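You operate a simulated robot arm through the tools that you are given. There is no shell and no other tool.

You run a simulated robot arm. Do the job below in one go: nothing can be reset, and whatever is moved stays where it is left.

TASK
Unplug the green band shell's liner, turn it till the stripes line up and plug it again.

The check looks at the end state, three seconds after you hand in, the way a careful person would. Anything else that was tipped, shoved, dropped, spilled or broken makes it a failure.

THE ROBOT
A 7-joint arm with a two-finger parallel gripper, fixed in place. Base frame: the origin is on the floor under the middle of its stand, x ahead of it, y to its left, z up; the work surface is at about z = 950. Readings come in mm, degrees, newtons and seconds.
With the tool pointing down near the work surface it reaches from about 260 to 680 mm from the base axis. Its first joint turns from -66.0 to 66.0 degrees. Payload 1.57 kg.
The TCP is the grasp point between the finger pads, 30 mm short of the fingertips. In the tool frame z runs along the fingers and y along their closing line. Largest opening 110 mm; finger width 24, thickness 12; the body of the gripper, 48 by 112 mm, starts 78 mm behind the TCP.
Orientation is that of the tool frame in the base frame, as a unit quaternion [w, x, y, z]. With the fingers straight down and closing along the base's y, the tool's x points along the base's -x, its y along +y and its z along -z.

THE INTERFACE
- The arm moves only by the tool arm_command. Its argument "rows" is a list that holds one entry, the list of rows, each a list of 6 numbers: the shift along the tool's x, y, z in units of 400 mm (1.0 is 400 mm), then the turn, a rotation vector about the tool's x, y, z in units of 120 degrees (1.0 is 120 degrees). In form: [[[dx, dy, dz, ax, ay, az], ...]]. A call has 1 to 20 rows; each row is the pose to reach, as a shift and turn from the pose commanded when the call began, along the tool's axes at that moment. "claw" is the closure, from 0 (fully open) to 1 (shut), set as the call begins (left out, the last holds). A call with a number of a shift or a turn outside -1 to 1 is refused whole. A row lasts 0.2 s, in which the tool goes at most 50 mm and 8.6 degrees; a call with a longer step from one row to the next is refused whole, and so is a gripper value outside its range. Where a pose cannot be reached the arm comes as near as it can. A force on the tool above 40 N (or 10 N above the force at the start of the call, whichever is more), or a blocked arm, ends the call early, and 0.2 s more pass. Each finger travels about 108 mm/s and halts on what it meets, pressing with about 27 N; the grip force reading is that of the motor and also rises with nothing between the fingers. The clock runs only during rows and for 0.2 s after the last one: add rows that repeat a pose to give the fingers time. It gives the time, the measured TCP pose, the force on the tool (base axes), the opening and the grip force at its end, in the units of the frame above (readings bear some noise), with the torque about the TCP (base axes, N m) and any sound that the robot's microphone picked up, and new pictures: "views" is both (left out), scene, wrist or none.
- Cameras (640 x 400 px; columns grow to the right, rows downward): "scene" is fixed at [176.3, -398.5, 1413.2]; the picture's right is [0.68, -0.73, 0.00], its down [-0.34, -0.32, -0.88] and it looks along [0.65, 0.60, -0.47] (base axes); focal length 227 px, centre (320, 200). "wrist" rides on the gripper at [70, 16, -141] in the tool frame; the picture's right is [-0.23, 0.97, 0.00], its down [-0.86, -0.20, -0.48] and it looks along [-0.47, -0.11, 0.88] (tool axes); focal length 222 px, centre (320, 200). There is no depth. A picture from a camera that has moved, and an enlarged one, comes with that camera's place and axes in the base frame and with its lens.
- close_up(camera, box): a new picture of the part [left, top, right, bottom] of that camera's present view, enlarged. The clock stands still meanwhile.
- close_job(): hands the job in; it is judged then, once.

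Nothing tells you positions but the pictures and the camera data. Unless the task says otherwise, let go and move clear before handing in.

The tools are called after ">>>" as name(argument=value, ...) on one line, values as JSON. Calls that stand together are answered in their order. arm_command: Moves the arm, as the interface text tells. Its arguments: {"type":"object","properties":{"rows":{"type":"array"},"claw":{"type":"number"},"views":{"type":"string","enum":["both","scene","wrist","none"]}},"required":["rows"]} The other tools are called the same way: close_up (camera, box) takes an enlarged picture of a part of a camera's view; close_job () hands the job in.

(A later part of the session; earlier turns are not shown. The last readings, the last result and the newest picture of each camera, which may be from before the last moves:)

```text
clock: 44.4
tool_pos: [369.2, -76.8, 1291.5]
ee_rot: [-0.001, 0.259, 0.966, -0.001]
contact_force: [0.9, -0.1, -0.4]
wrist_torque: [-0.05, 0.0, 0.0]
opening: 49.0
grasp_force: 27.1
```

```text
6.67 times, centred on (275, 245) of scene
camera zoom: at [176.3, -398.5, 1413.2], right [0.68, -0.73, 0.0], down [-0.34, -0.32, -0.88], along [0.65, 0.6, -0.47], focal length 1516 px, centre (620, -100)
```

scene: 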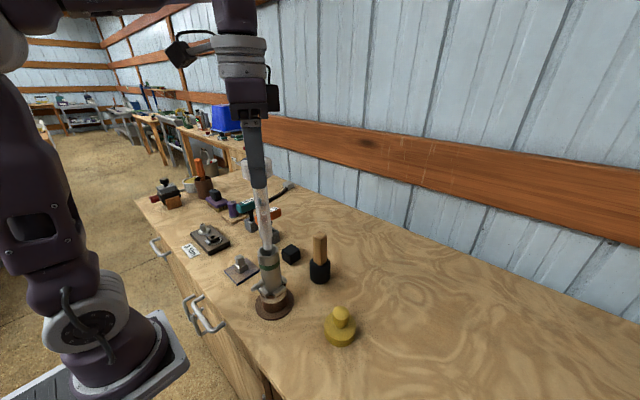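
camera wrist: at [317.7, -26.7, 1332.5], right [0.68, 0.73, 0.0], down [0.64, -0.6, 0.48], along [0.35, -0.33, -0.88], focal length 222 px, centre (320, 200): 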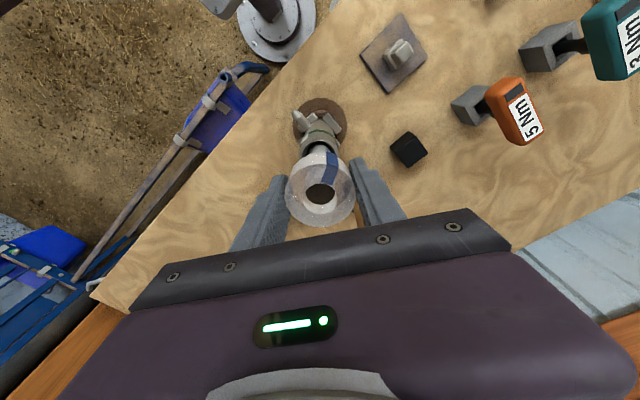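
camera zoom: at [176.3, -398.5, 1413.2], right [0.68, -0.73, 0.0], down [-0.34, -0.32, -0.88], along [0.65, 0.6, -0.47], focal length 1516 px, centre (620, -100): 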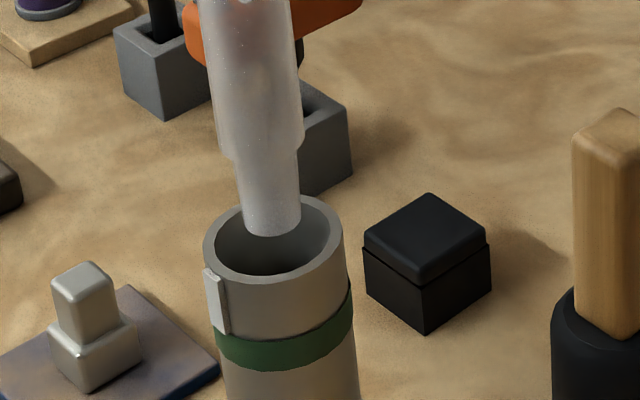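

The stepped tip is almost out. I'll lift another 25 mm so the liner is fully clear before turning.

>>> arm_command(rows=[[[0, 0, -0.02, 0, 0, 0], [0, 0, -0.04, 0, 0, 0], [0, 0, -0.0625, 0, 0, 0], [0, 0, -0.0625, 0, 0, 0]]])

>>> close_up(camera="scene", box=[235, 140, 310, 290])

>>> close_up(camera="scene", box=[250, 205, 300, 275])

>>> close_up(camera="wrist", box=[260, 90, 380, 240])

```text
clock: 45.4
tool_pos: [369.3, -77.7, 1316.4]
ee_rot: [-0.001, 0.259, 0.966, 0.0]
contact_force: [-0.4, 0.0, -0.8]
wrist_torque: [0.01, 0.0, 0.05]
opening: 48.9
grasp_force: 27.0
camera wrist: at [316.9, -28.6, 1457.4], right [0.68, 0.73, 0.0], down [0.64, -0.6, 0.48], along [0.35, -0.33, -0.88], focal length 222 px, centre (320, 200)
```

scene: 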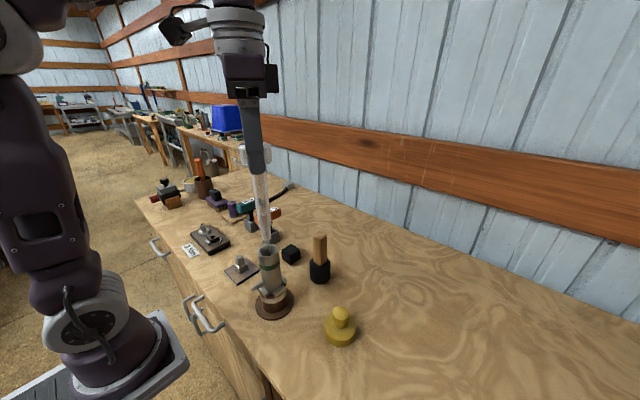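
wrist: 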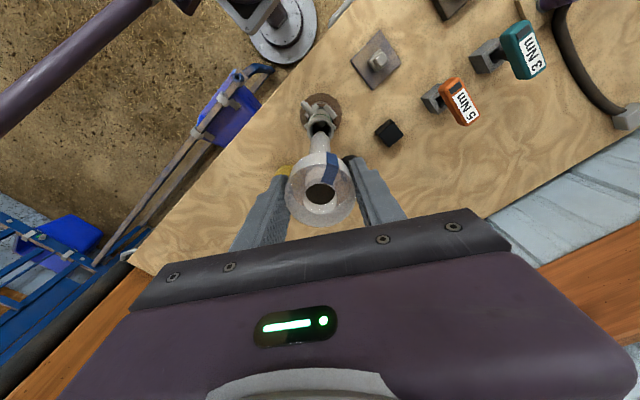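

```text
2.67 times, centred on (272, 215) of scene
camera zoom: at [176.3, -398.5, 1413.2], right [0.68, -0.73, 0.0], down [-0.34, -0.32, -0.88], along [0.65, 0.6, -0.47], focal length 606 px, centre (447, 160)
```

zoom: 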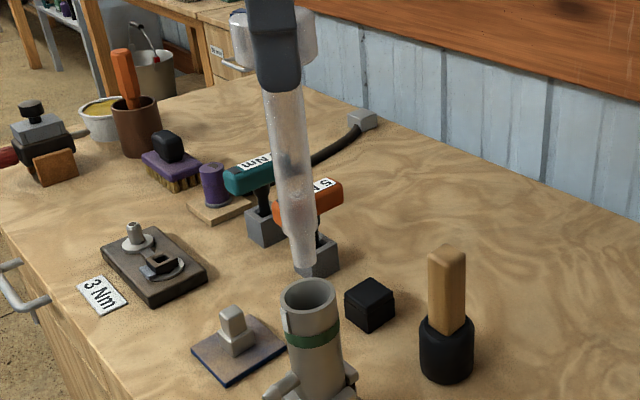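

```text
5.71 times, centred on (275, 240) of scene
camera zoom: at [176.3, -398.5, 1413.2], right [0.68, -0.73, 0.0], down [-0.34, -0.32, -0.88], along [0.65, 0.6, -0.47], focal length 1299 px, centre (577, -29)
```

zoom: 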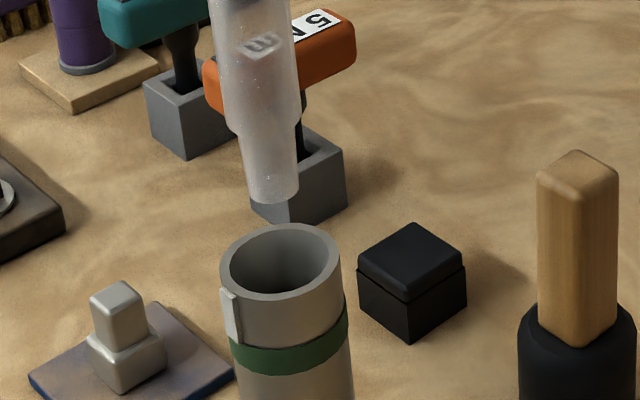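

```text
2.67 times, centred on (320, 165) of wrist
camera zoom: at [316.9, -28.6, 1457.4], right [0.68, 0.73, 0.0], down [0.64, -0.6, 0.48], along [0.35, -0.33, -0.88], focal length 592 px, centre (320, 293)
```

zoom: 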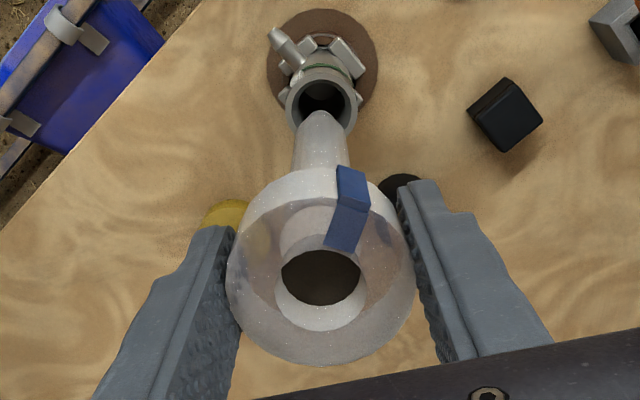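

The liner is fully out and hanging straight, with the blue stripe still at about 119°. I'll now turn it +60° about the vertical in free air.

>>> arm_command(rows=[[[0, 0, 0, 0, 0, -0.0625], [0, 0, 0, 0, 0, -0.125], [0, 0, 0, 0, 0, -0.1875], [0, 0, 0, 0, 0, -0.25], [0, 0, 0, 0, 0, -0.3125], [0, 0, 0, 0, 0, -0.375], [0, 0, 0, 0, 0, -0.4375], [0, 0, 0, 0, 0, -0.5], [0, 0, 0, 0, 0, -0.5]]])

>>> close_up(camera="scene", box=[235, 130, 310, 290])

>>> close_up(camera="wrist", box=[260, 90, 380, 240])

```text
clock: 47.4
tool_pos: [370.3, -77.0, 1315.8]
ee_rot: [0.0, -0.259, 0.966, 0.0]
contact_force: [1.1, -0.4, -0.6]
wrist_torque: [-0.02, -0.02, -0.01]
opening: 49.2
grasp_force: 27.7
camera wrist: at [301.0, -97.9, 1456.8], right [-0.29, 0.96, 0.0], down [0.84, 0.26, 0.48], along [0.46, 0.14, -0.88], focal length 222 px, centre (320, 200)
```

scene: 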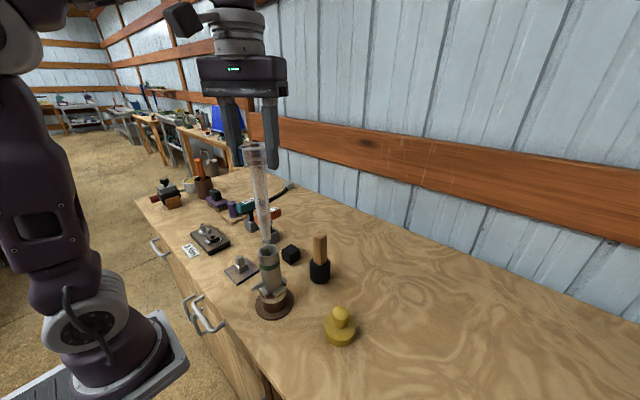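
wrist: 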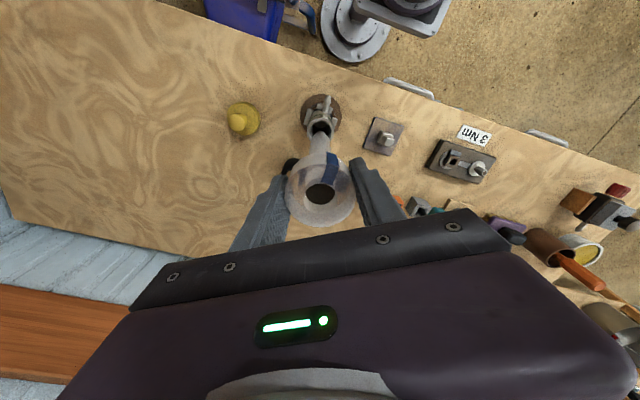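

```text
2.50 times, centred on (272, 210) of scene
camera zoom: at [176.3, -398.5, 1413.2], right [0.68, -0.73, 0.0], down [-0.34, -0.32, -0.88], along [0.65, 0.6, -0.47], focal length 568 px, centre (439, 175)
```

zoom: 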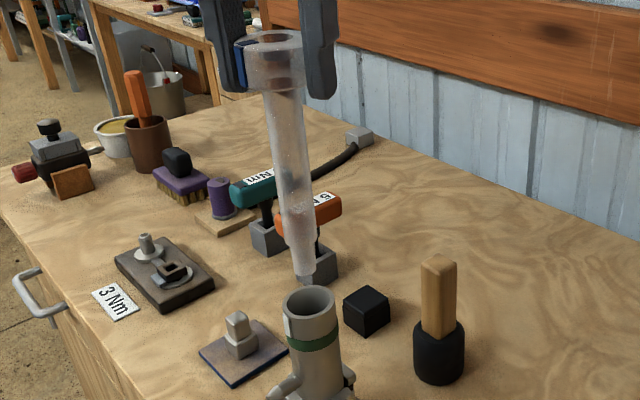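

```text
2.67 times, centred on (320, 165) of wrist
camera zoom: at [301.0, -97.9, 1456.8], right [-0.29, 0.96, 0.0], down [0.84, 0.26, 0.48], along [0.46, 0.14, -0.88], focal length 592 px, centre (320, 293)
```

zoom: 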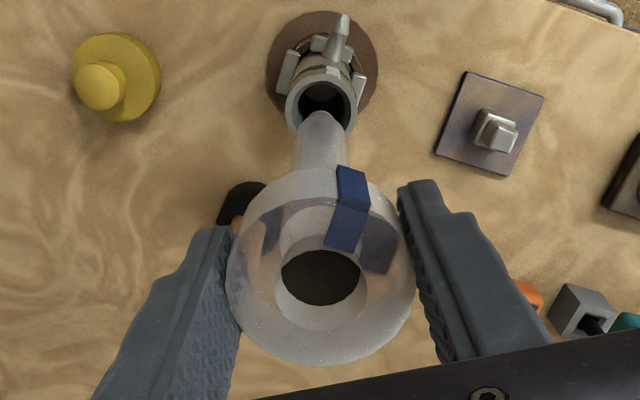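

Now I'll zoom in on both cameras to compare the blue stripe on the liner with the white stripe on the shell.

>>> close_up(camera="wrist", box=[295, 85, 345, 145])

>>> close_up(camera="scene", box=[225, 125, 290, 185])

>>> close_up(camera="scene", box=[250, 230, 300, 290])

```text
6.67 times, centred on (320, 115) of wrist
camera zoom: at [301.0, -97.9, 1456.8], right [-0.29, 0.96, 0.0], down [0.84, 0.26, 0.48], along [0.46, 0.14, -0.88], focal length 1481 px, centre (320, 767)
```

zoom: 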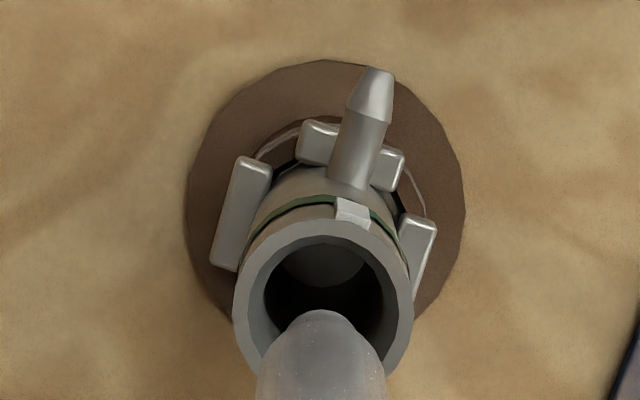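

```text
6.67 times, centred on (258, 155) of scene
camera zoom: at [176.3, -398.5, 1413.2], right [0.68, -0.73, 0.0], down [-0.34, -0.32, -0.88], along [0.65, 0.6, -0.47], focal length 1516 px, centre (737, 500)
```

zoom: 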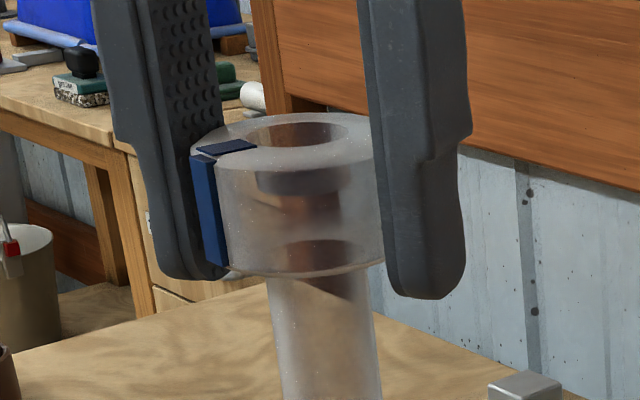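

```text
6.67 times, centred on (275, 260) of scene
camera zoom: at [176.3, -398.5, 1413.2], right [0.68, -0.73, 0.0], down [-0.34, -0.32, -0.88], along [0.65, 0.6, -0.47], focal length 1516 px, centre (620, -200)
```

zoom: 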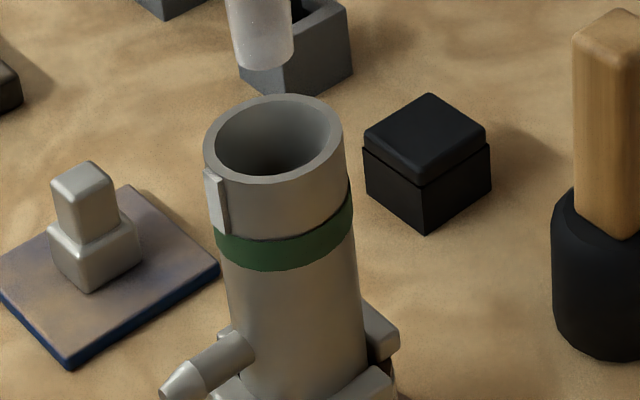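

>>> close_up(camera="wrist", box=[280, 145, 360, 235])

```text
4.44 times, centred on (320, 190) of wrist
camera zoom: at [301.0, -97.9, 1456.8], right [-0.29, 0.96, 0.0], down [0.84, 0.26, 0.48], along [0.46, 0.14, -0.88], focal length 987 px, centre (320, 244)
```

zoom: 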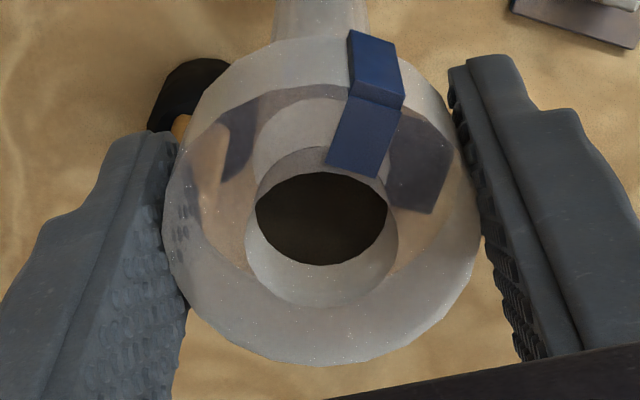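

The blue stripe now measures about 179.5° and the shell's white stripe about 179°, with the tube centred over the shell. I'll lower it straight down, checking as it enters.

>>> arm_command(rows=[[[0, 0, 0.025, 0, 0, 0], [0, 0, 0.05, 0, 0, 0], [0, 0, 0.075, 0, 0, 0], [0, 0, 0.1, 0, 0, 0], [0, 0, 0.1, 0, 0, 0]]])

>>> close_up(camera="scene", box=[235, 150, 310, 290])

>>> close_up(camera="wrist", box=[290, 80, 350, 150])

```text
clock: 48.6
tool_pos: [370.7, -75.5, 1276.4]
ee_rot: [-0.001, -0.259, 0.966, 0.0]
contact_force: [-1.2, 0.6, -0.7]
wrist_torque: [0.0, 0.0, -0.03]
opening: 49.1
grasp_force: 27.3
camera wrist: at [300.6, -96.7, 1416.4], right [-0.29, 0.96, 0.0], down [0.84, 0.26, 0.48], along [0.46, 0.14, -0.88], focal length 222 px, centre (320, 200)
```

scene: 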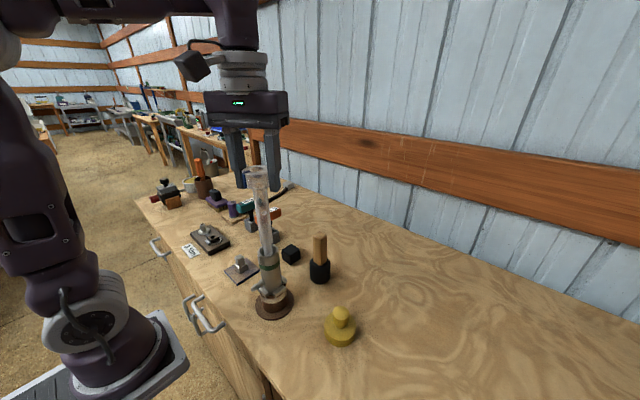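
wrist: 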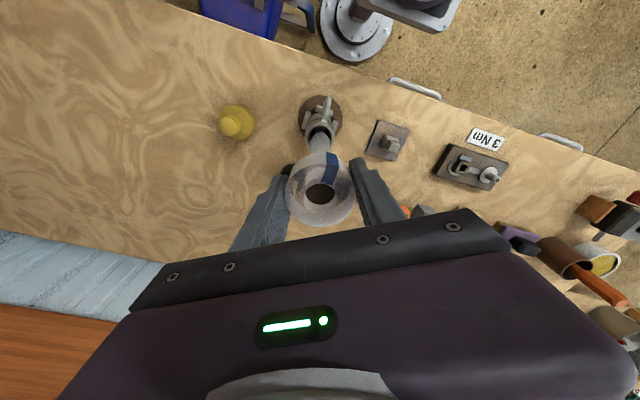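

```text
2.86 times, centred on (272, 220) of scene
camera zoom: at [176.3, -398.5, 1413.2], right [0.68, -0.73, 0.0], down [-0.34, -0.32, -0.88], along [0.65, 0.6, -0.47], focal length 650 px, centre (456, 143)
```

zoom: 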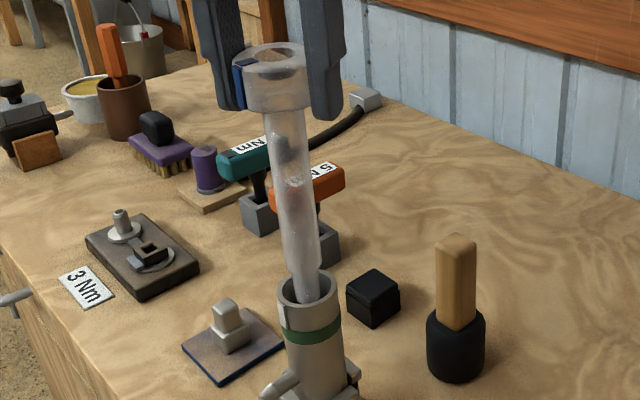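

```text
5.71 times, centred on (320, 115) of wrist
camera zoom: at [300.6, -96.7, 1416.4], right [-0.29, 0.96, 0.0], down [0.84, 0.26, 0.48], along [0.46, 0.14, -0.88], focal length 1269 px, centre (320, 686)
```

zoom: 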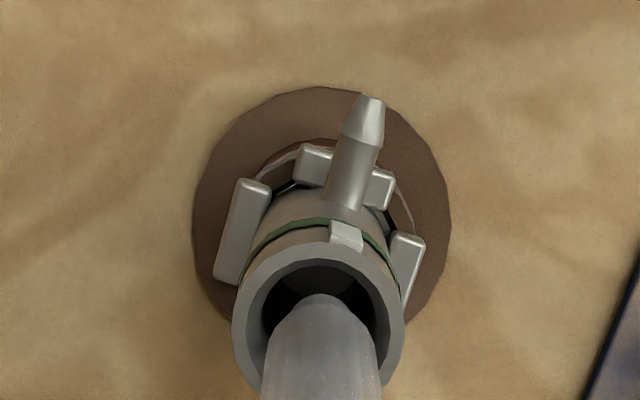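

The tip is inside the shell with clearance all round. I'll keep lowering to just above where the plug engaged.

>>> arm_command(rows=[[[0, 0, 0.03, 0, 0, 0], [0, 0, 0.06, 0, 0, 0], [0, 0, 0.09, 0, 0, 0], [0, 0, 0.12, 0, 0, 0], [0, 0, 0.15, 0, 0, 0], [0, 0, 0.18, 0, 0, 0], [0, 0, 0.21, 0, 0, 0], [0, 0, 0.24, 0, 0, 0], [0, 0, 0.27, 0, 0, 0], [0, 0, 0.29, 0, 0, 0], [0, 0, 0.305, 0, 0, 0], [0, 0, 0.305, 0, 0, 0]]])

>>> close_up(camera="scene", box=[235, 190, 310, 290])

>>> close_up(camera="wrist", box=[270, 90, 370, 235])

```text
clock: 51.2
tool_pos: [370.9, -76.1, 1154.3]
ee_rot: [0.001, -0.259, 0.966, 0.0]
contact_force: [0.4, 0.0, -0.3]
wrist_torque: [-0.01, 0.03, 0.02]
opening: 48.9
grasp_force: 26.3
camera wrist: at [301.5, -97.9, 1294.1], right [-0.29, 0.96, 0.0], down [0.84, 0.26, 0.48], along [0.46, 0.14, -0.88], focal length 222 px, centre (320, 200)
```

scene: 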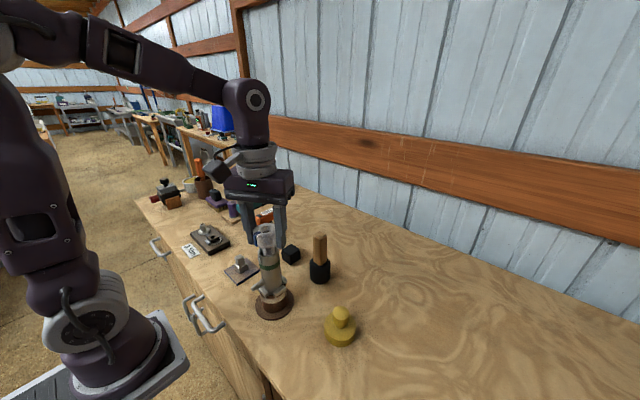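
wrist: 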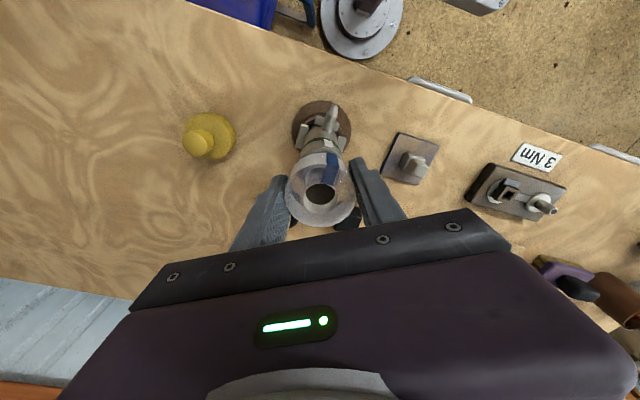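

```text
4.00 times, centred on (272, 240) of scene
camera zoom: at [176.3, -398.5, 1413.2], right [0.68, -0.73, 0.0], down [-0.34, -0.32, -0.88], along [0.65, 0.6, -0.47], focal length 909 px, centre (510, 40)
```

zoom: 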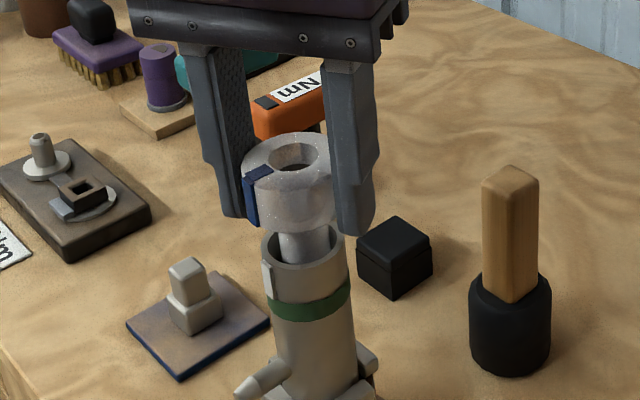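

```text
2.76 times, centred on (320, 162) of wrist
camera zoom: at [301.5, -97.9, 1294.1], right [-0.29, 0.96, 0.0], down [0.84, 0.26, 0.48], along [0.46, 0.14, -0.88], focal length 613 px, centre (320, 303)
```

zoom: 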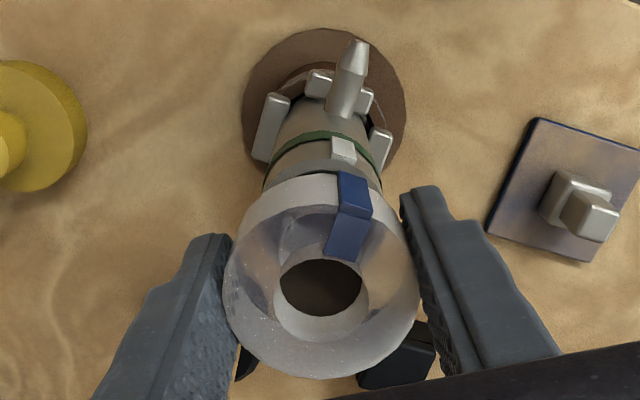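

The stripes look aligned to within about 1°. I'll lower the last 24 mm slowly, watching the force as the plug end engages.

>>> arm_command(rows=[[[0, 0, 0.005, 0, 0, 0], [0, 0, 0.01, 0, 0, 0], [0, 0, 0.015, 0, 0, 0], [0, 0, 0.02, 0, 0, 0], [0, 0, 0.025, 0, 0, 0]]], views="none")

>>> arm_command(rows=[[[0, 0, 0.005, 0, 0, 0], [0, 0, 0.01, 0, 0, 0]]], views="none")

```text
clock: 52.4
tool_pos: [370.6, -75.3, 1143.6]
ee_rot: [0.0, -0.26, 0.966, 0.001]
contact_force: [0.3, 0.1, -0.2]
wrist_torque: [-0.03, -0.04, -0.02]
opening: 49.2
grasp_force: 27.0
```

```text
clock: 53.0
tool_pos: [370.8, -76.0, 1138.9]
ee_rot: [0.0, -0.259, 0.966, -0.001]
contact_force: [-0.3, 0.2, 3.6]
wrist_torque: [0.02, -0.02, -0.04]
opening: 49.2
grasp_force: 26.7
```

The plug is starting to engage (3.6 N). I'll keep pressing in small steps.

>>> arm_command(rows=[[[0, 0, 0.0025, 0, 0, 0], [0, 0, 0.005, 0, 0, 0], [0, 0, 0.0075, 0, 0, 0]]], views="none")

>>> arm_command(rows=[[[0, 0, 0.0025, 0, 0, 0], [0, 0, 0.005, 0, 0, 0]]])

>>> close_up(camera="scene", box=[235, 200, 310, 300])

```text
clock: 53.8
tool_pos: [370.4, -75.6, 1136.5]
ee_rot: [0.0, -0.259, 0.966, 0.0]
contact_force: [0.7, -0.6, 3.5]
wrist_torque: [0.01, 0.02, 0.0]
opening: 49.4
grasp_force: 26.4
```

```text
clock: 54.4
tool_pos: [369.0, -76.3, 1134.6]
ee_rot: [0.0, -0.259, 0.966, 0.0]
contact_force: [0.3, 0.3, 3.9]
wrist_torque: [-0.01, 0.01, 0.04]
opening: 49.2
grasp_force: 26.9
camera wrist: at [301.3, -97.3, 1275.9], right [-0.29, 0.96, 0.0], down [0.84, 0.26, 0.48], along [0.46, 0.14, -0.88], focal length 222 px, centre (320, 200)
```

scene: 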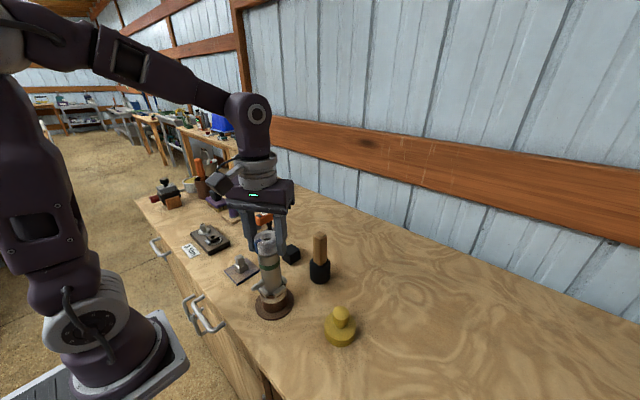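
wrist: 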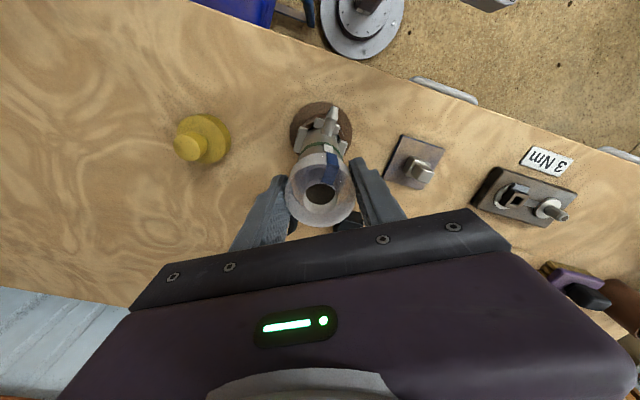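

```text
4.00 times, centred on (272, 250) of scene
camera zoom: at [176.2, -398.5, 1413.2], right [0.68, -0.73, 0.0], down [-0.34, -0.32, -0.88], along [0.65, 0.6, -0.47], focal length 909 px, centre (510, 0)
```

zoom: 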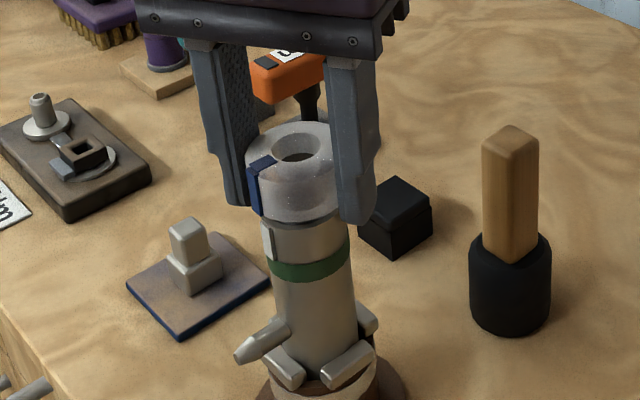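

It's going in smoothly with the stripes lined up; about 5 mm remains.

>>> arm_command(rows=[[[0, 0, 0.0025, 0, 0, 0], [0, 0, 0.005, 0, 0, 0]]], views="none")

>>> arm_command(rows=[[[0, 0, 0.0025, 0, 0, 0]]], views="none")

>>> arm_command(rows=[[[0, 0, 0.0025, 0, 0, 0]]], views="none")

```text
clock: 55.0
tool_pos: [371.0, -75.8, 1133.2]
ee_rot: [0.0, -0.26, 0.966, 0.0]
contact_force: [0.2, 0.0, 4.3]
wrist_torque: [-0.01, 0.04, 0.0]
opening: 48.9
grasp_force: 27.1
```

```text
clock: 55.4
tool_pos: [369.7, -77.0, 1133.0]
ee_rot: [0.001, -0.258, 0.966, 0.0]
contact_force: [-0.3, -0.3, -3.6]
wrist_torque: [0.04, 0.09, -0.02]
opening: 49.2
grasp_force: 27.5
```

```text
clock: 55.8
tool_pos: [369.6, -77.3, 1131.6]
ee_rot: [0.0, -0.259, 0.966, 0.0]
contact_force: [-0.2, 0.2, -2.1]
wrist_torque: [-0.01, -0.02, 0.0]
opening: 49.2
grasp_force: 26.9
```

The force turned negative, which suggests a detent is drawing the liner in. I'll keep going to the seat.

>>> arm_command(rows=[[[0, 0, 0.0025, 0, 0, 0]]], views="none")

>>> arm_command(rows=[[[0, 0, 0.0025, 0, 0, 0]]], views="scene")

>>> close_up(camera="scene", box=[245, 215, 300, 280])

```text
clock: 56.2
tool_pos: [369.2, -76.6, 1131.4]
ee_rot: [0.001, -0.259, 0.966, -0.001]
contact_force: [-0.4, -1.2, 1.8]
wrist_torque: [0.03, 0.02, 0.0]
opening: 49.3
grasp_force: 27.0
```

```text
clock: 56.6
tool_pos: [368.8, -75.7, 1129.6]
ee_rot: [0.0, -0.26, 0.966, 0.0]
contact_force: [0.4, -0.1, 0.3]
wrist_torque: [-0.01, -0.02, 0.01]
opening: 49.3
grasp_force: 26.8
```

scene: 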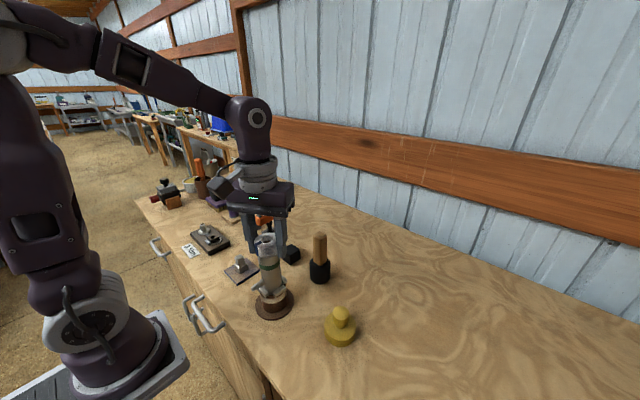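

```text
6.15 times, centred on (272, 248) of scene
camera zoom: at [176.2, -398.5, 1413.2], right [0.68, -0.73, 0.0], down [-0.34, -0.32, -0.88], along [0.65, 0.6, -0.47], focal length 1399 px, centre (612, -92)
```

zoom: 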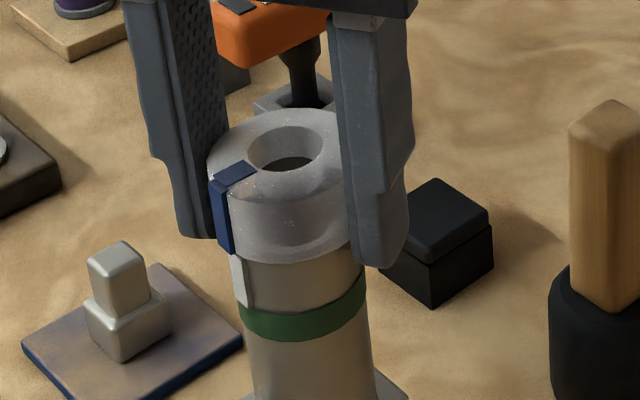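

The blue stripe now runs straight into the white one. I'll press one more millimetre to confirm it's seated.

>>> arm_command(rows=[[[0, 0, 0.0025, 0, 0, 0], [0, 0, 0.0025, 0, 0, 0]]], views="none")

```text
clock: 57.2
tool_pos: [370.5, -76.1, 1128.9]
ee_rot: [0.001, -0.26, 0.966, -0.001]
contact_force: [-1.2, -3.4, 24.3]
wrist_torque: [0.18, 0.09, 0.05]
opening: 49.0
grasp_force: 27.2
```

The force rose to 24 N, so the liner is fully seated. I'll ease off the pressure and then open the fingers.

>>> arm_command(rows=[[[0, 0, -0.002, 0, 0, 0], [0, 0, -0.002, 0, 0, 0]]], views="none")

```text
clock: 57.8
tool_pos: [371.3, -74.4, 1128.6]
ee_rot: [0.0, -0.259, 0.966, 0.0]
contact_force: [1.2, -4.8, 9.1]
wrist_torque: [-0.19, -0.19, -0.04]
opening: 49.1
grasp_force: 27.1
```

>>> arm_command(rows=[[[0, 0, -0.001, 0, 0, 0], [0, 0, -0.001, 0, 0, 0]]], views="none")

>>> arm_command(rows=[[[0, 0, 0, 0, 0, 0], [0, 0, 0, 0, 0, 0], [0, 0, 0, 0, 0, 0]]], claw=0.15)

>>> close_up(camera="scene", box=[245, 215, 300, 280])

>>> close_up(camera="wrist", box=[270, 90, 370, 235])

```text
clock: 58.4
tool_pos: [370.4, -76.2, 1128.7]
ee_rot: [-0.001, -0.259, 0.966, 0.001]
contact_force: [-0.6, 0.1, -3.2]
wrist_torque: [-0.02, 0.02, -0.02]
opening: 49.1
grasp_force: 26.8
```

```text
clock: 59.2
tool_pos: [371.3, -76.4, 1129.3]
ee_rot: [-0.001, -0.26, 0.966, -0.001]
contact_force: [-0.1, -0.4, 0.6]
wrist_torque: [0.02, 0.0, -0.02]
opening: 93.6
grasp_force: 0.1
camera wrist: at [301.0, -97.1, 1270.2], right [-0.29, 0.96, 0.0], down [0.84, 0.26, 0.48], along [0.46, 0.14, -0.88], focal length 222 px, centre (320, 200)
```

scene: 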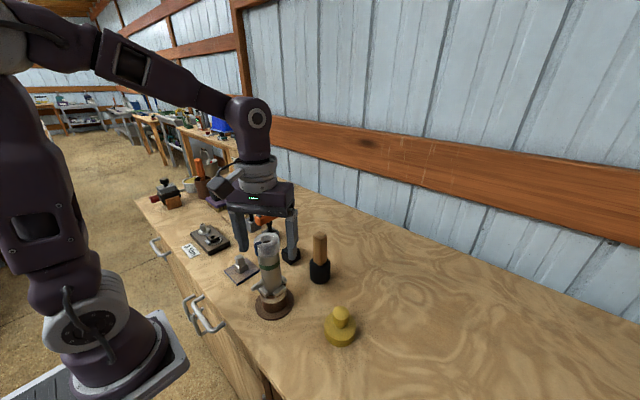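
wrist: 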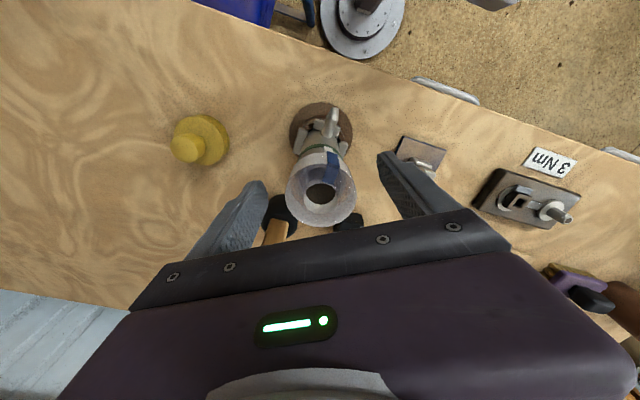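

```text
6.15 times, centred on (272, 248) of scene
camera zoom: at [176.2, -398.5, 1413.2], right [0.68, -0.73, 0.0], down [-0.34, -0.32, -0.88], along [0.65, 0.6, -0.47], focal length 1399 px, centre (612, -92)
```

zoom: 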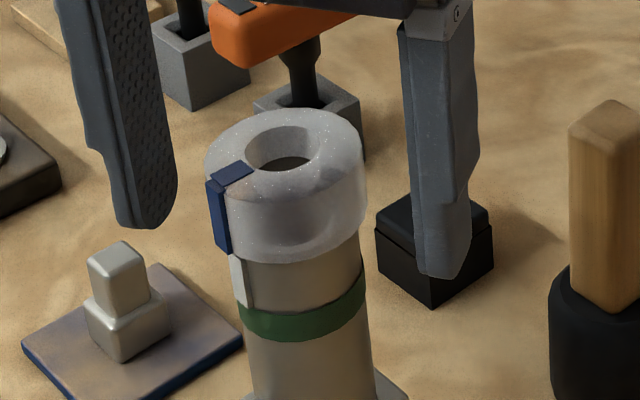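

```text
2.76 times, centred on (320, 162) of wrist
camera zoom: at [301.0, -97.1, 1270.2], right [-0.29, 0.96, 0.0], down [0.84, 0.26, 0.48], along [0.46, 0.14, -0.88], focal length 613 px, centre (320, 303)
```

zoom: 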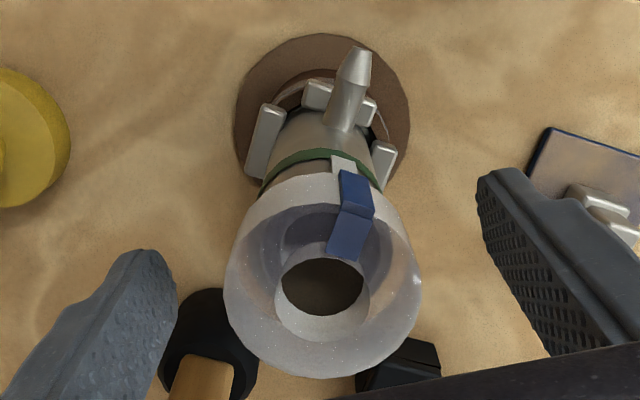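

Released, and the stripes look in line. I'll rise and repeat the head-on view from the -x side to verify the alignment before putting the lid back.

>>> arm_command(rows=[[[0, 0, -0.02, 0, 0, 0], [0, 0, -0.08, 0, 0, 0], [0, 0, -0.16, 0, 0, 0], [0, 0, -0.24, 0, 0, 0], [0, 0, -0.3, 0, 0, 0], [0.0326, 0.01, -0.269, 0.0087, -0.0326, 0.0495], [0.0652, 0.02, -0.238, 0.0174, -0.0651, 0.099], [0.0977, 0.03, -0.207, 0.0262, -0.0977, 0.1485], [0.1303, 0.0399, -0.176, 0.0349, -0.1302, 0.198], [0.1629, 0.0499, -0.145, 0.0436, -0.1628, 0.2475], [0.1629, 0.0499, -0.145, 0.0436, -0.1628, 0.2475]]])

>>> close_up(camera="wrist", box=[290, 130, 370, 220])

>>> close_up(camera="wrist", box=[310, 140, 365, 205])

```text
clock: 61.6
tool_pos: [302.1, -91.3, 1184.9]
ee_rot: [0.174, 0.001, 0.985, 0.0]
contact_force: [-0.6, -0.4, 0.2]
wrist_torque: [0.02, 0.01, 0.03]
opening: 93.6
grasp_force: 0.1
camera wrist: at [187.2, -75.7, 1293.6], right [0.22, 0.97, 0.08], down [0.64, -0.2, 0.74], along [0.74, -0.11, -0.67], focal length 222 px, centre (320, 200)
```

scene: 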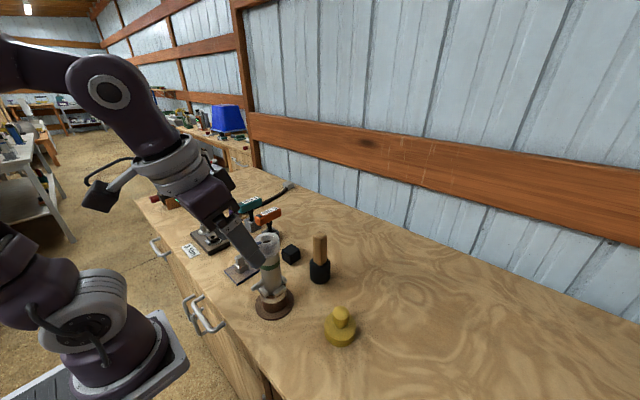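
wrist: 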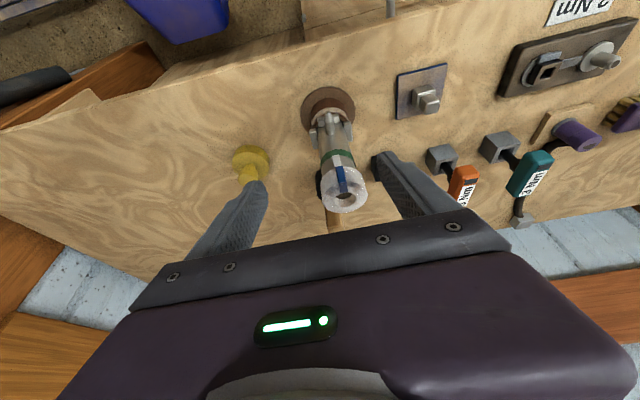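

```text
4.44 times, centred on (330, 175) of wrist
camera zoom: at [187.2, -75.7, 1293.6], right [0.22, 0.97, 0.08], down [0.64, -0.2, 0.74], along [0.74, -0.11, -0.67], focal length 987 px, centre (276, 311)
```

zoom: 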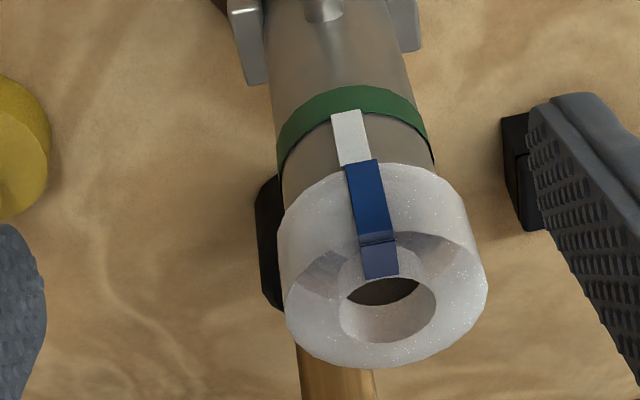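

```text
6.15 times, centred on (338, 172) of wrist
camera zoom: at [187.2, -75.7, 1293.6], right [0.22, 0.97, 0.08], down [0.64, -0.2, 0.74], along [0.74, -0.11, -0.67], focal length 1367 px, centre (212, 369)
```

zoom: 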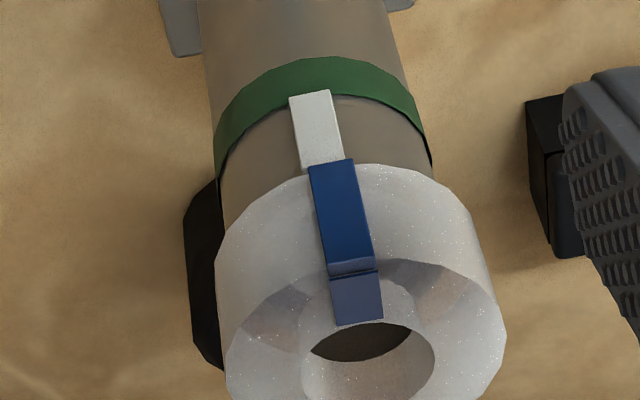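

The liner is seated, but the blue stripe sits about 3° short of the white one, roughly 1.5 mm at the junction. I'd rather fix that, so I'll go back over the liner to re-grip, lift it out of the plug, nudge it +3° and reseat it.

>>> arm_command(rows=[[[-0.0418, 0.0077, -0.0178, -0.0087, 0.0326, -0.0495], [-0.0836, 0.0153, -0.0356, -0.0174, 0.0651, -0.099], [-0.1254, 0.023, -0.0534, -0.0262, 0.0977, -0.1485], [-0.1672, 0.0306, -0.0712, -0.0349, 0.1302, -0.198], [-0.209, 0.0383, -0.089, -0.0436, 0.1628, -0.2475], [-0.209, 0.0383, -0.089, -0.0436, 0.1628, -0.2475]]], views="wrist")

>>> close_up(camera="wrist", box=[280, 90, 360, 190])

```text
clock: 63.0
tool_pos: [369.8, -73.7, 1247.8]
ee_rot: [-0.002, -0.26, 0.966, 0.0]
contact_force: [0.0, 0.2, -0.1]
wrist_torque: [0.02, -0.01, -0.01]
opening: 93.5
grasp_force: 0.1
camera wrist: at [300.5, -95.2, 1388.6], right [-0.29, 0.96, 0.0], down [0.84, 0.26, 0.48], along [0.46, 0.14, -0.88], focal length 222 px, centre (320, 200)
```

wrist: 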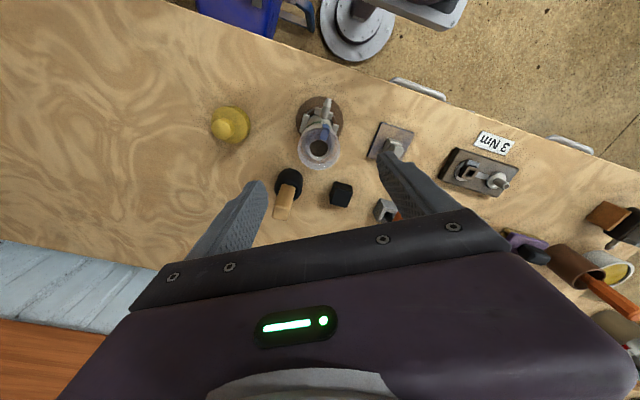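

```text
4.00 times, centred on (320, 140) of wrist
camera zoom: at [300.5, -95.2, 1388.6], right [-0.29, 0.96, 0.0], down [0.84, 0.26, 0.48], along [0.46, 0.14, -0.88], focal length 888 px, centre (320, 440)
```

zoom: 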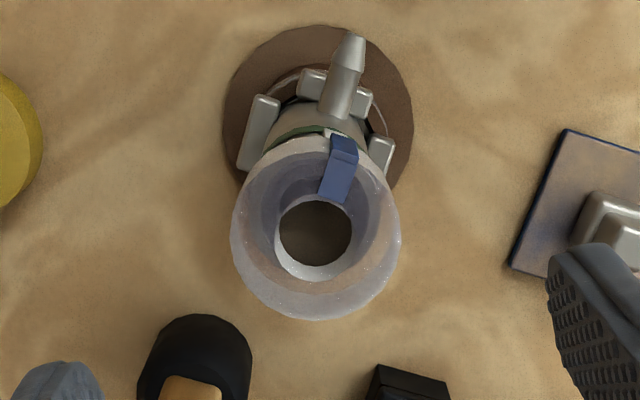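

The gripper is about 2 mm off the axis, so I'll correct that while going back down round the collar.

>>> arm_command(rows=[[[0.0018, -0.0055, 0.05, 0, 0, 0], [0.0018, -0.0055, 0.12, 0, 0, 0], [0.0018, -0.0055, 0.19, 0, 0, 0], [0.0018, -0.0055, 0.24, 0, 0, 0], [0.0018, -0.0055, 0.275, 0, 0, 0], [0.0018, -0.0055, 0.2965, 0, 0, 0], [0.0018, -0.0055, 0.2965, 0, 0, 0]]], views="wrist")

>>> close_up(camera="wrist", box=[220, 90, 440, 235])

>>> close_up(camera="wrist", box=[300, 130, 350, 180])

```text
clock: 64.6
tool_pos: [369.8, -76.7, 1129.5]
ee_rot: [0.0, -0.258, 0.966, 0.0]
contact_force: [0.0, -0.4, -0.1]
wrist_torque: [0.0, -0.01, -0.02]
opening: 93.6
grasp_force: 0.1
camera wrist: at [300.1, -98.4, 1271.5], right [-0.29, 0.96, 0.0], down [0.84, 0.26, 0.48], along [0.46, 0.14, -0.88], focal length 222 px, centre (320, 200)
```

wrist: 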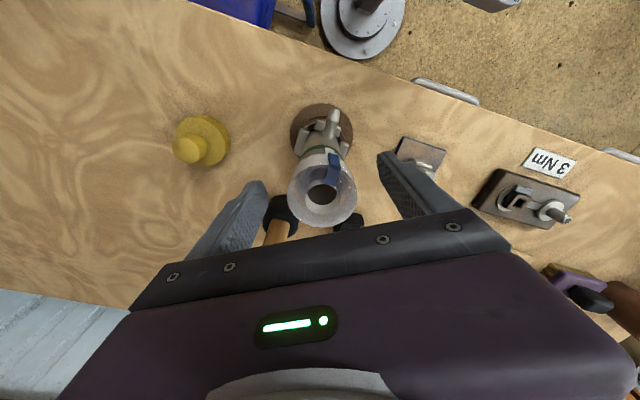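

```text
2.76 times, centred on (330, 162) of wrist
camera zoom: at [300.1, -98.4, 1271.5], right [-0.29, 0.96, 0.0], down [0.84, 0.26, 0.48], along [0.46, 0.14, -0.88], focal length 613 px, centre (292, 303)
```

zoom: 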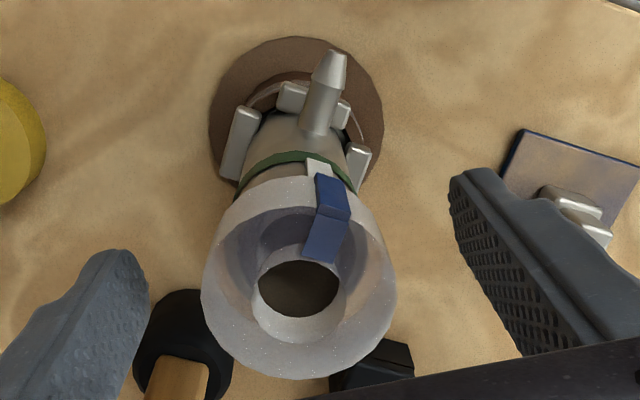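

```text
8.00 times, centred on (325, 155) of wrist
camera zoom: at [300.1, -98.4, 1271.5], right [-0.29, 0.96, 0.0], down [0.84, 0.26, 0.48], along [0.46, 0.14, -0.88], focal length 1777 px, centre (280, 560)
```

zoom: 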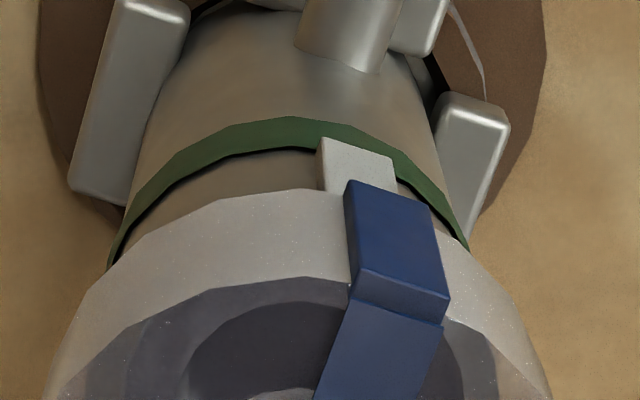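

This view confirms it: blue is about 3.3° behind white. I'll centre the fingers, grip the collar, lift it out of the plug, and turn it +3.3°.

>>> arm_command(rows=[[[0, 0.003, 0, 0, 0, 0], [0, 0.003, 0, 0, 0, 0]]], views="none")

>>> arm_command(rows=[[[0, 0, 0, 0, 0, 0], [0, 0, 0, 0, 0, 0], [0, 0, 0, 0, 0, 0], [0, 0, 0, 0, 0, 0]]], claw=1, views="wrist")

>>> close_up(camera="wrist", box=[300, 130, 350, 180])

```text
clock: 65.2
tool_pos: [370.1, -76.8, 1131.0]
ee_rot: [0.0, -0.259, 0.966, -0.001]
contact_force: [0.2, -0.5, 0.8]
wrist_torque: [0.01, 0.04, 0.0]
opening: 93.7
grasp_force: 0.1
```

```text
clock: 66.2
tool_pos: [368.9, -76.8, 1129.6]
ee_rot: [0.0, -0.258, 0.966, 0.0]
contact_force: [-0.4, 0.7, 0.9]
wrist_torque: [0.06, 0.0, 0.04]
opening: 49.0
grasp_force: 27.4
camera wrist: at [299.8, -97.7, 1271.5], right [-0.29, 0.96, 0.0], down [0.84, 0.26, 0.48], along [0.46, 0.14, -0.88], focal length 222 px, centre (320, 200)
```

wrist: 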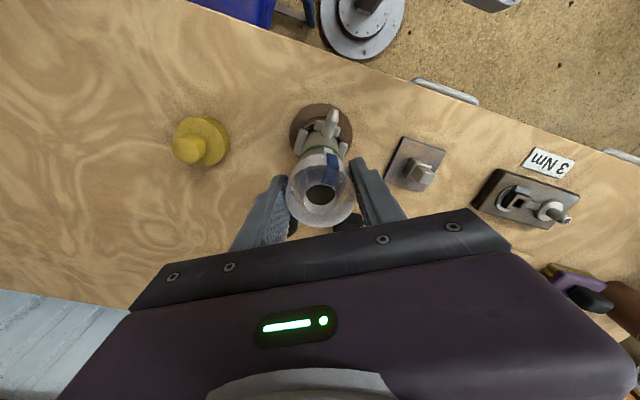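

```text
8.00 times, centred on (325, 155) of wrist
camera zoom: at [299.8, -97.7, 1271.5], right [-0.29, 0.96, 0.0], down [0.84, 0.26, 0.48], along [0.46, 0.14, -0.88], focal length 1777 px, centre (280, 560)
```

zoom: 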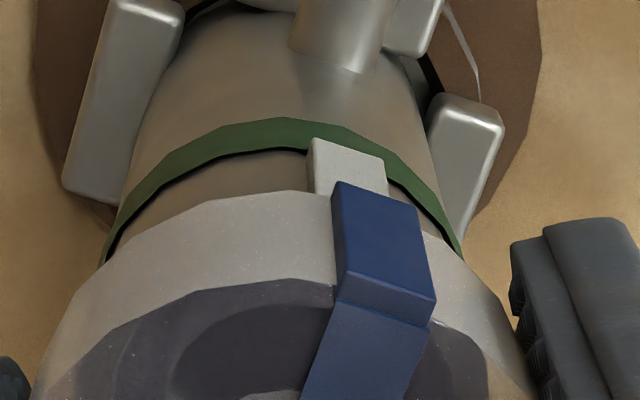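

The liner is gripped again. I'll lift 22 mm to clear the plug.

>>> arm_command(rows=[[[0, 0, -0.005, 0, 0, 0], [0, 0, -0.01, 0, 0, 0], [0, 0, -0.015, 0, 0, 0], [0, 0, -0.02, 0, 0, 0], [0, 0, -0.025, 0, 0, 0], [0, 0, -0.03, 0, 0, 0], [0, 0, -0.035, 0, 0, 0], [0, 0, -0.04, 0, 0, 0], [0, 0, -0.045, 0, 0, 0], [0, 0, -0.05, 0, 0, 0], [0, 0, -0.055, 0, 0, 0]]], views="scene")

>>> close_up(camera="scene", box=[240, 205, 310, 325])

```text
clock: 68.6
tool_pos: [370.1, -76.7, 1152.1]
ee_rot: [0.0, -0.259, 0.966, 0.0]
contact_force: [-0.2, 0.2, -1.2]
wrist_torque: [0.01, 0.02, 0.02]
opening: 49.3
grasp_force: 27.5
```

scene: 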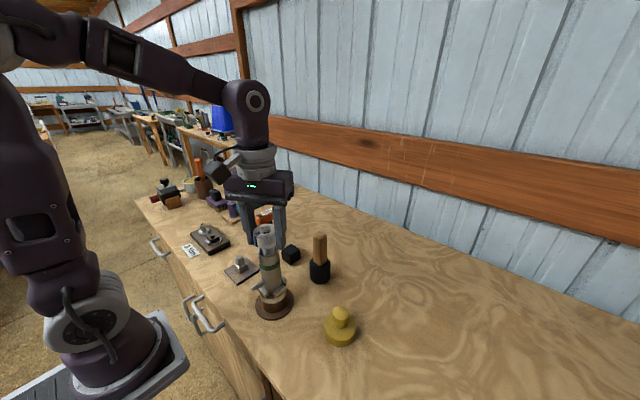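

```text
3.33 times, centred on (275, 265) of scene
camera zoom: at [176.3, -398.5, 1413.2], right [0.68, -0.73, 0.0], down [-0.34, -0.32, -0.88], along [0.65, 0.6, -0.47], focal length 758 px, centre (470, -17)
```

zoom: 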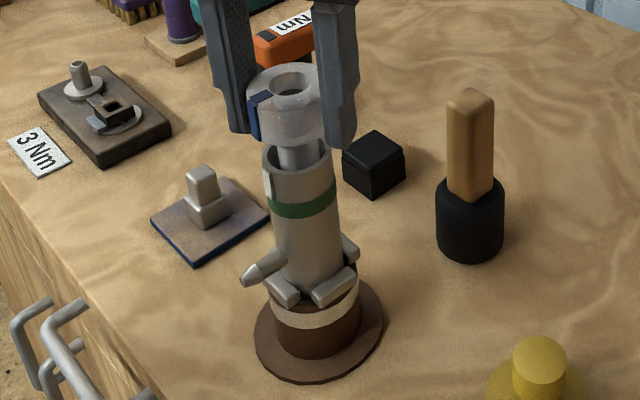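

The liner is free of the plug (the force is just its weight). I'll turn it +3.3° now, and then lower it again.

>>> arm_command(rows=[[[0, 0, 0, 0, 0, -0.014], [0, 0, 0, 0, 0, -0.0275], [0, 0, 0, 0, 0, -0.0275]]], views="wrist")

>>> arm_command(rows=[[[0, 0, 0.005, 0, 0, 0], [0, 0, 0.01, 0, 0, 0], [0, 0, 0.015, 0, 0, 0], [0, 0, 0.02, 0, 0, 0], [0, 0, 0.025, 0, 0, 0], [0, 0, 0.03, 0, 0, 0]]], views="none")

>>> arm_command(rows=[[[0, 0, 0.0025, 0, 0, 0], [0, 0, 0.005, 0, 0, 0], [0, 0, 0.0075, 0, 0, 0], [0, 0, 0.01, 0, 0, 0]]], views="none")

```text
clock: 69.4
tool_pos: [371.3, -76.9, 1151.1]
ee_rot: [-0.001, -0.286, 0.958, -0.001]
contact_force: [-0.6, 0.3, -1.1]
wrist_torque: [0.0, -0.01, 0.01]
opening: 49.0
grasp_force: 27.1
camera wrist: at [302.5, -101.9, 1292.9], right [-0.35, 0.94, 0.0], down [0.82, 0.3, 0.48], along [0.45, 0.16, -0.88], focal length 222 px, centre (320, 200)
```

wrist: 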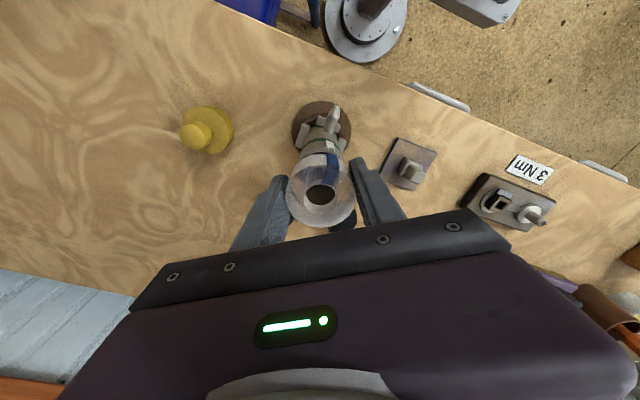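

```text
clock: 70.8
tool_pos: [369.7, -78.0, 1139.8]
ee_rot: [0.0, -0.287, 0.958, 0.0]
contact_force: [-0.4, 0.3, 4.3]
wrist_torque: [0.01, 0.01, 0.0]
opening: 49.2
grasp_force: 27.2
```

```text
clock: 71.7
tool_pos: [371.4, -77.5, 1139.3]
ee_rot: [0.003, -0.287, 0.958, -0.001]
contact_force: [-3.3, 1.1, 10.9]
wrist_torque: [0.28, 0.62, 0.0]
opening: 49.0
grasp_force: 26.7
stopped in row 4: the force on the tool passed its limit at 44 N (the readings are from after the stop); the commanded pose is now the measured one
```

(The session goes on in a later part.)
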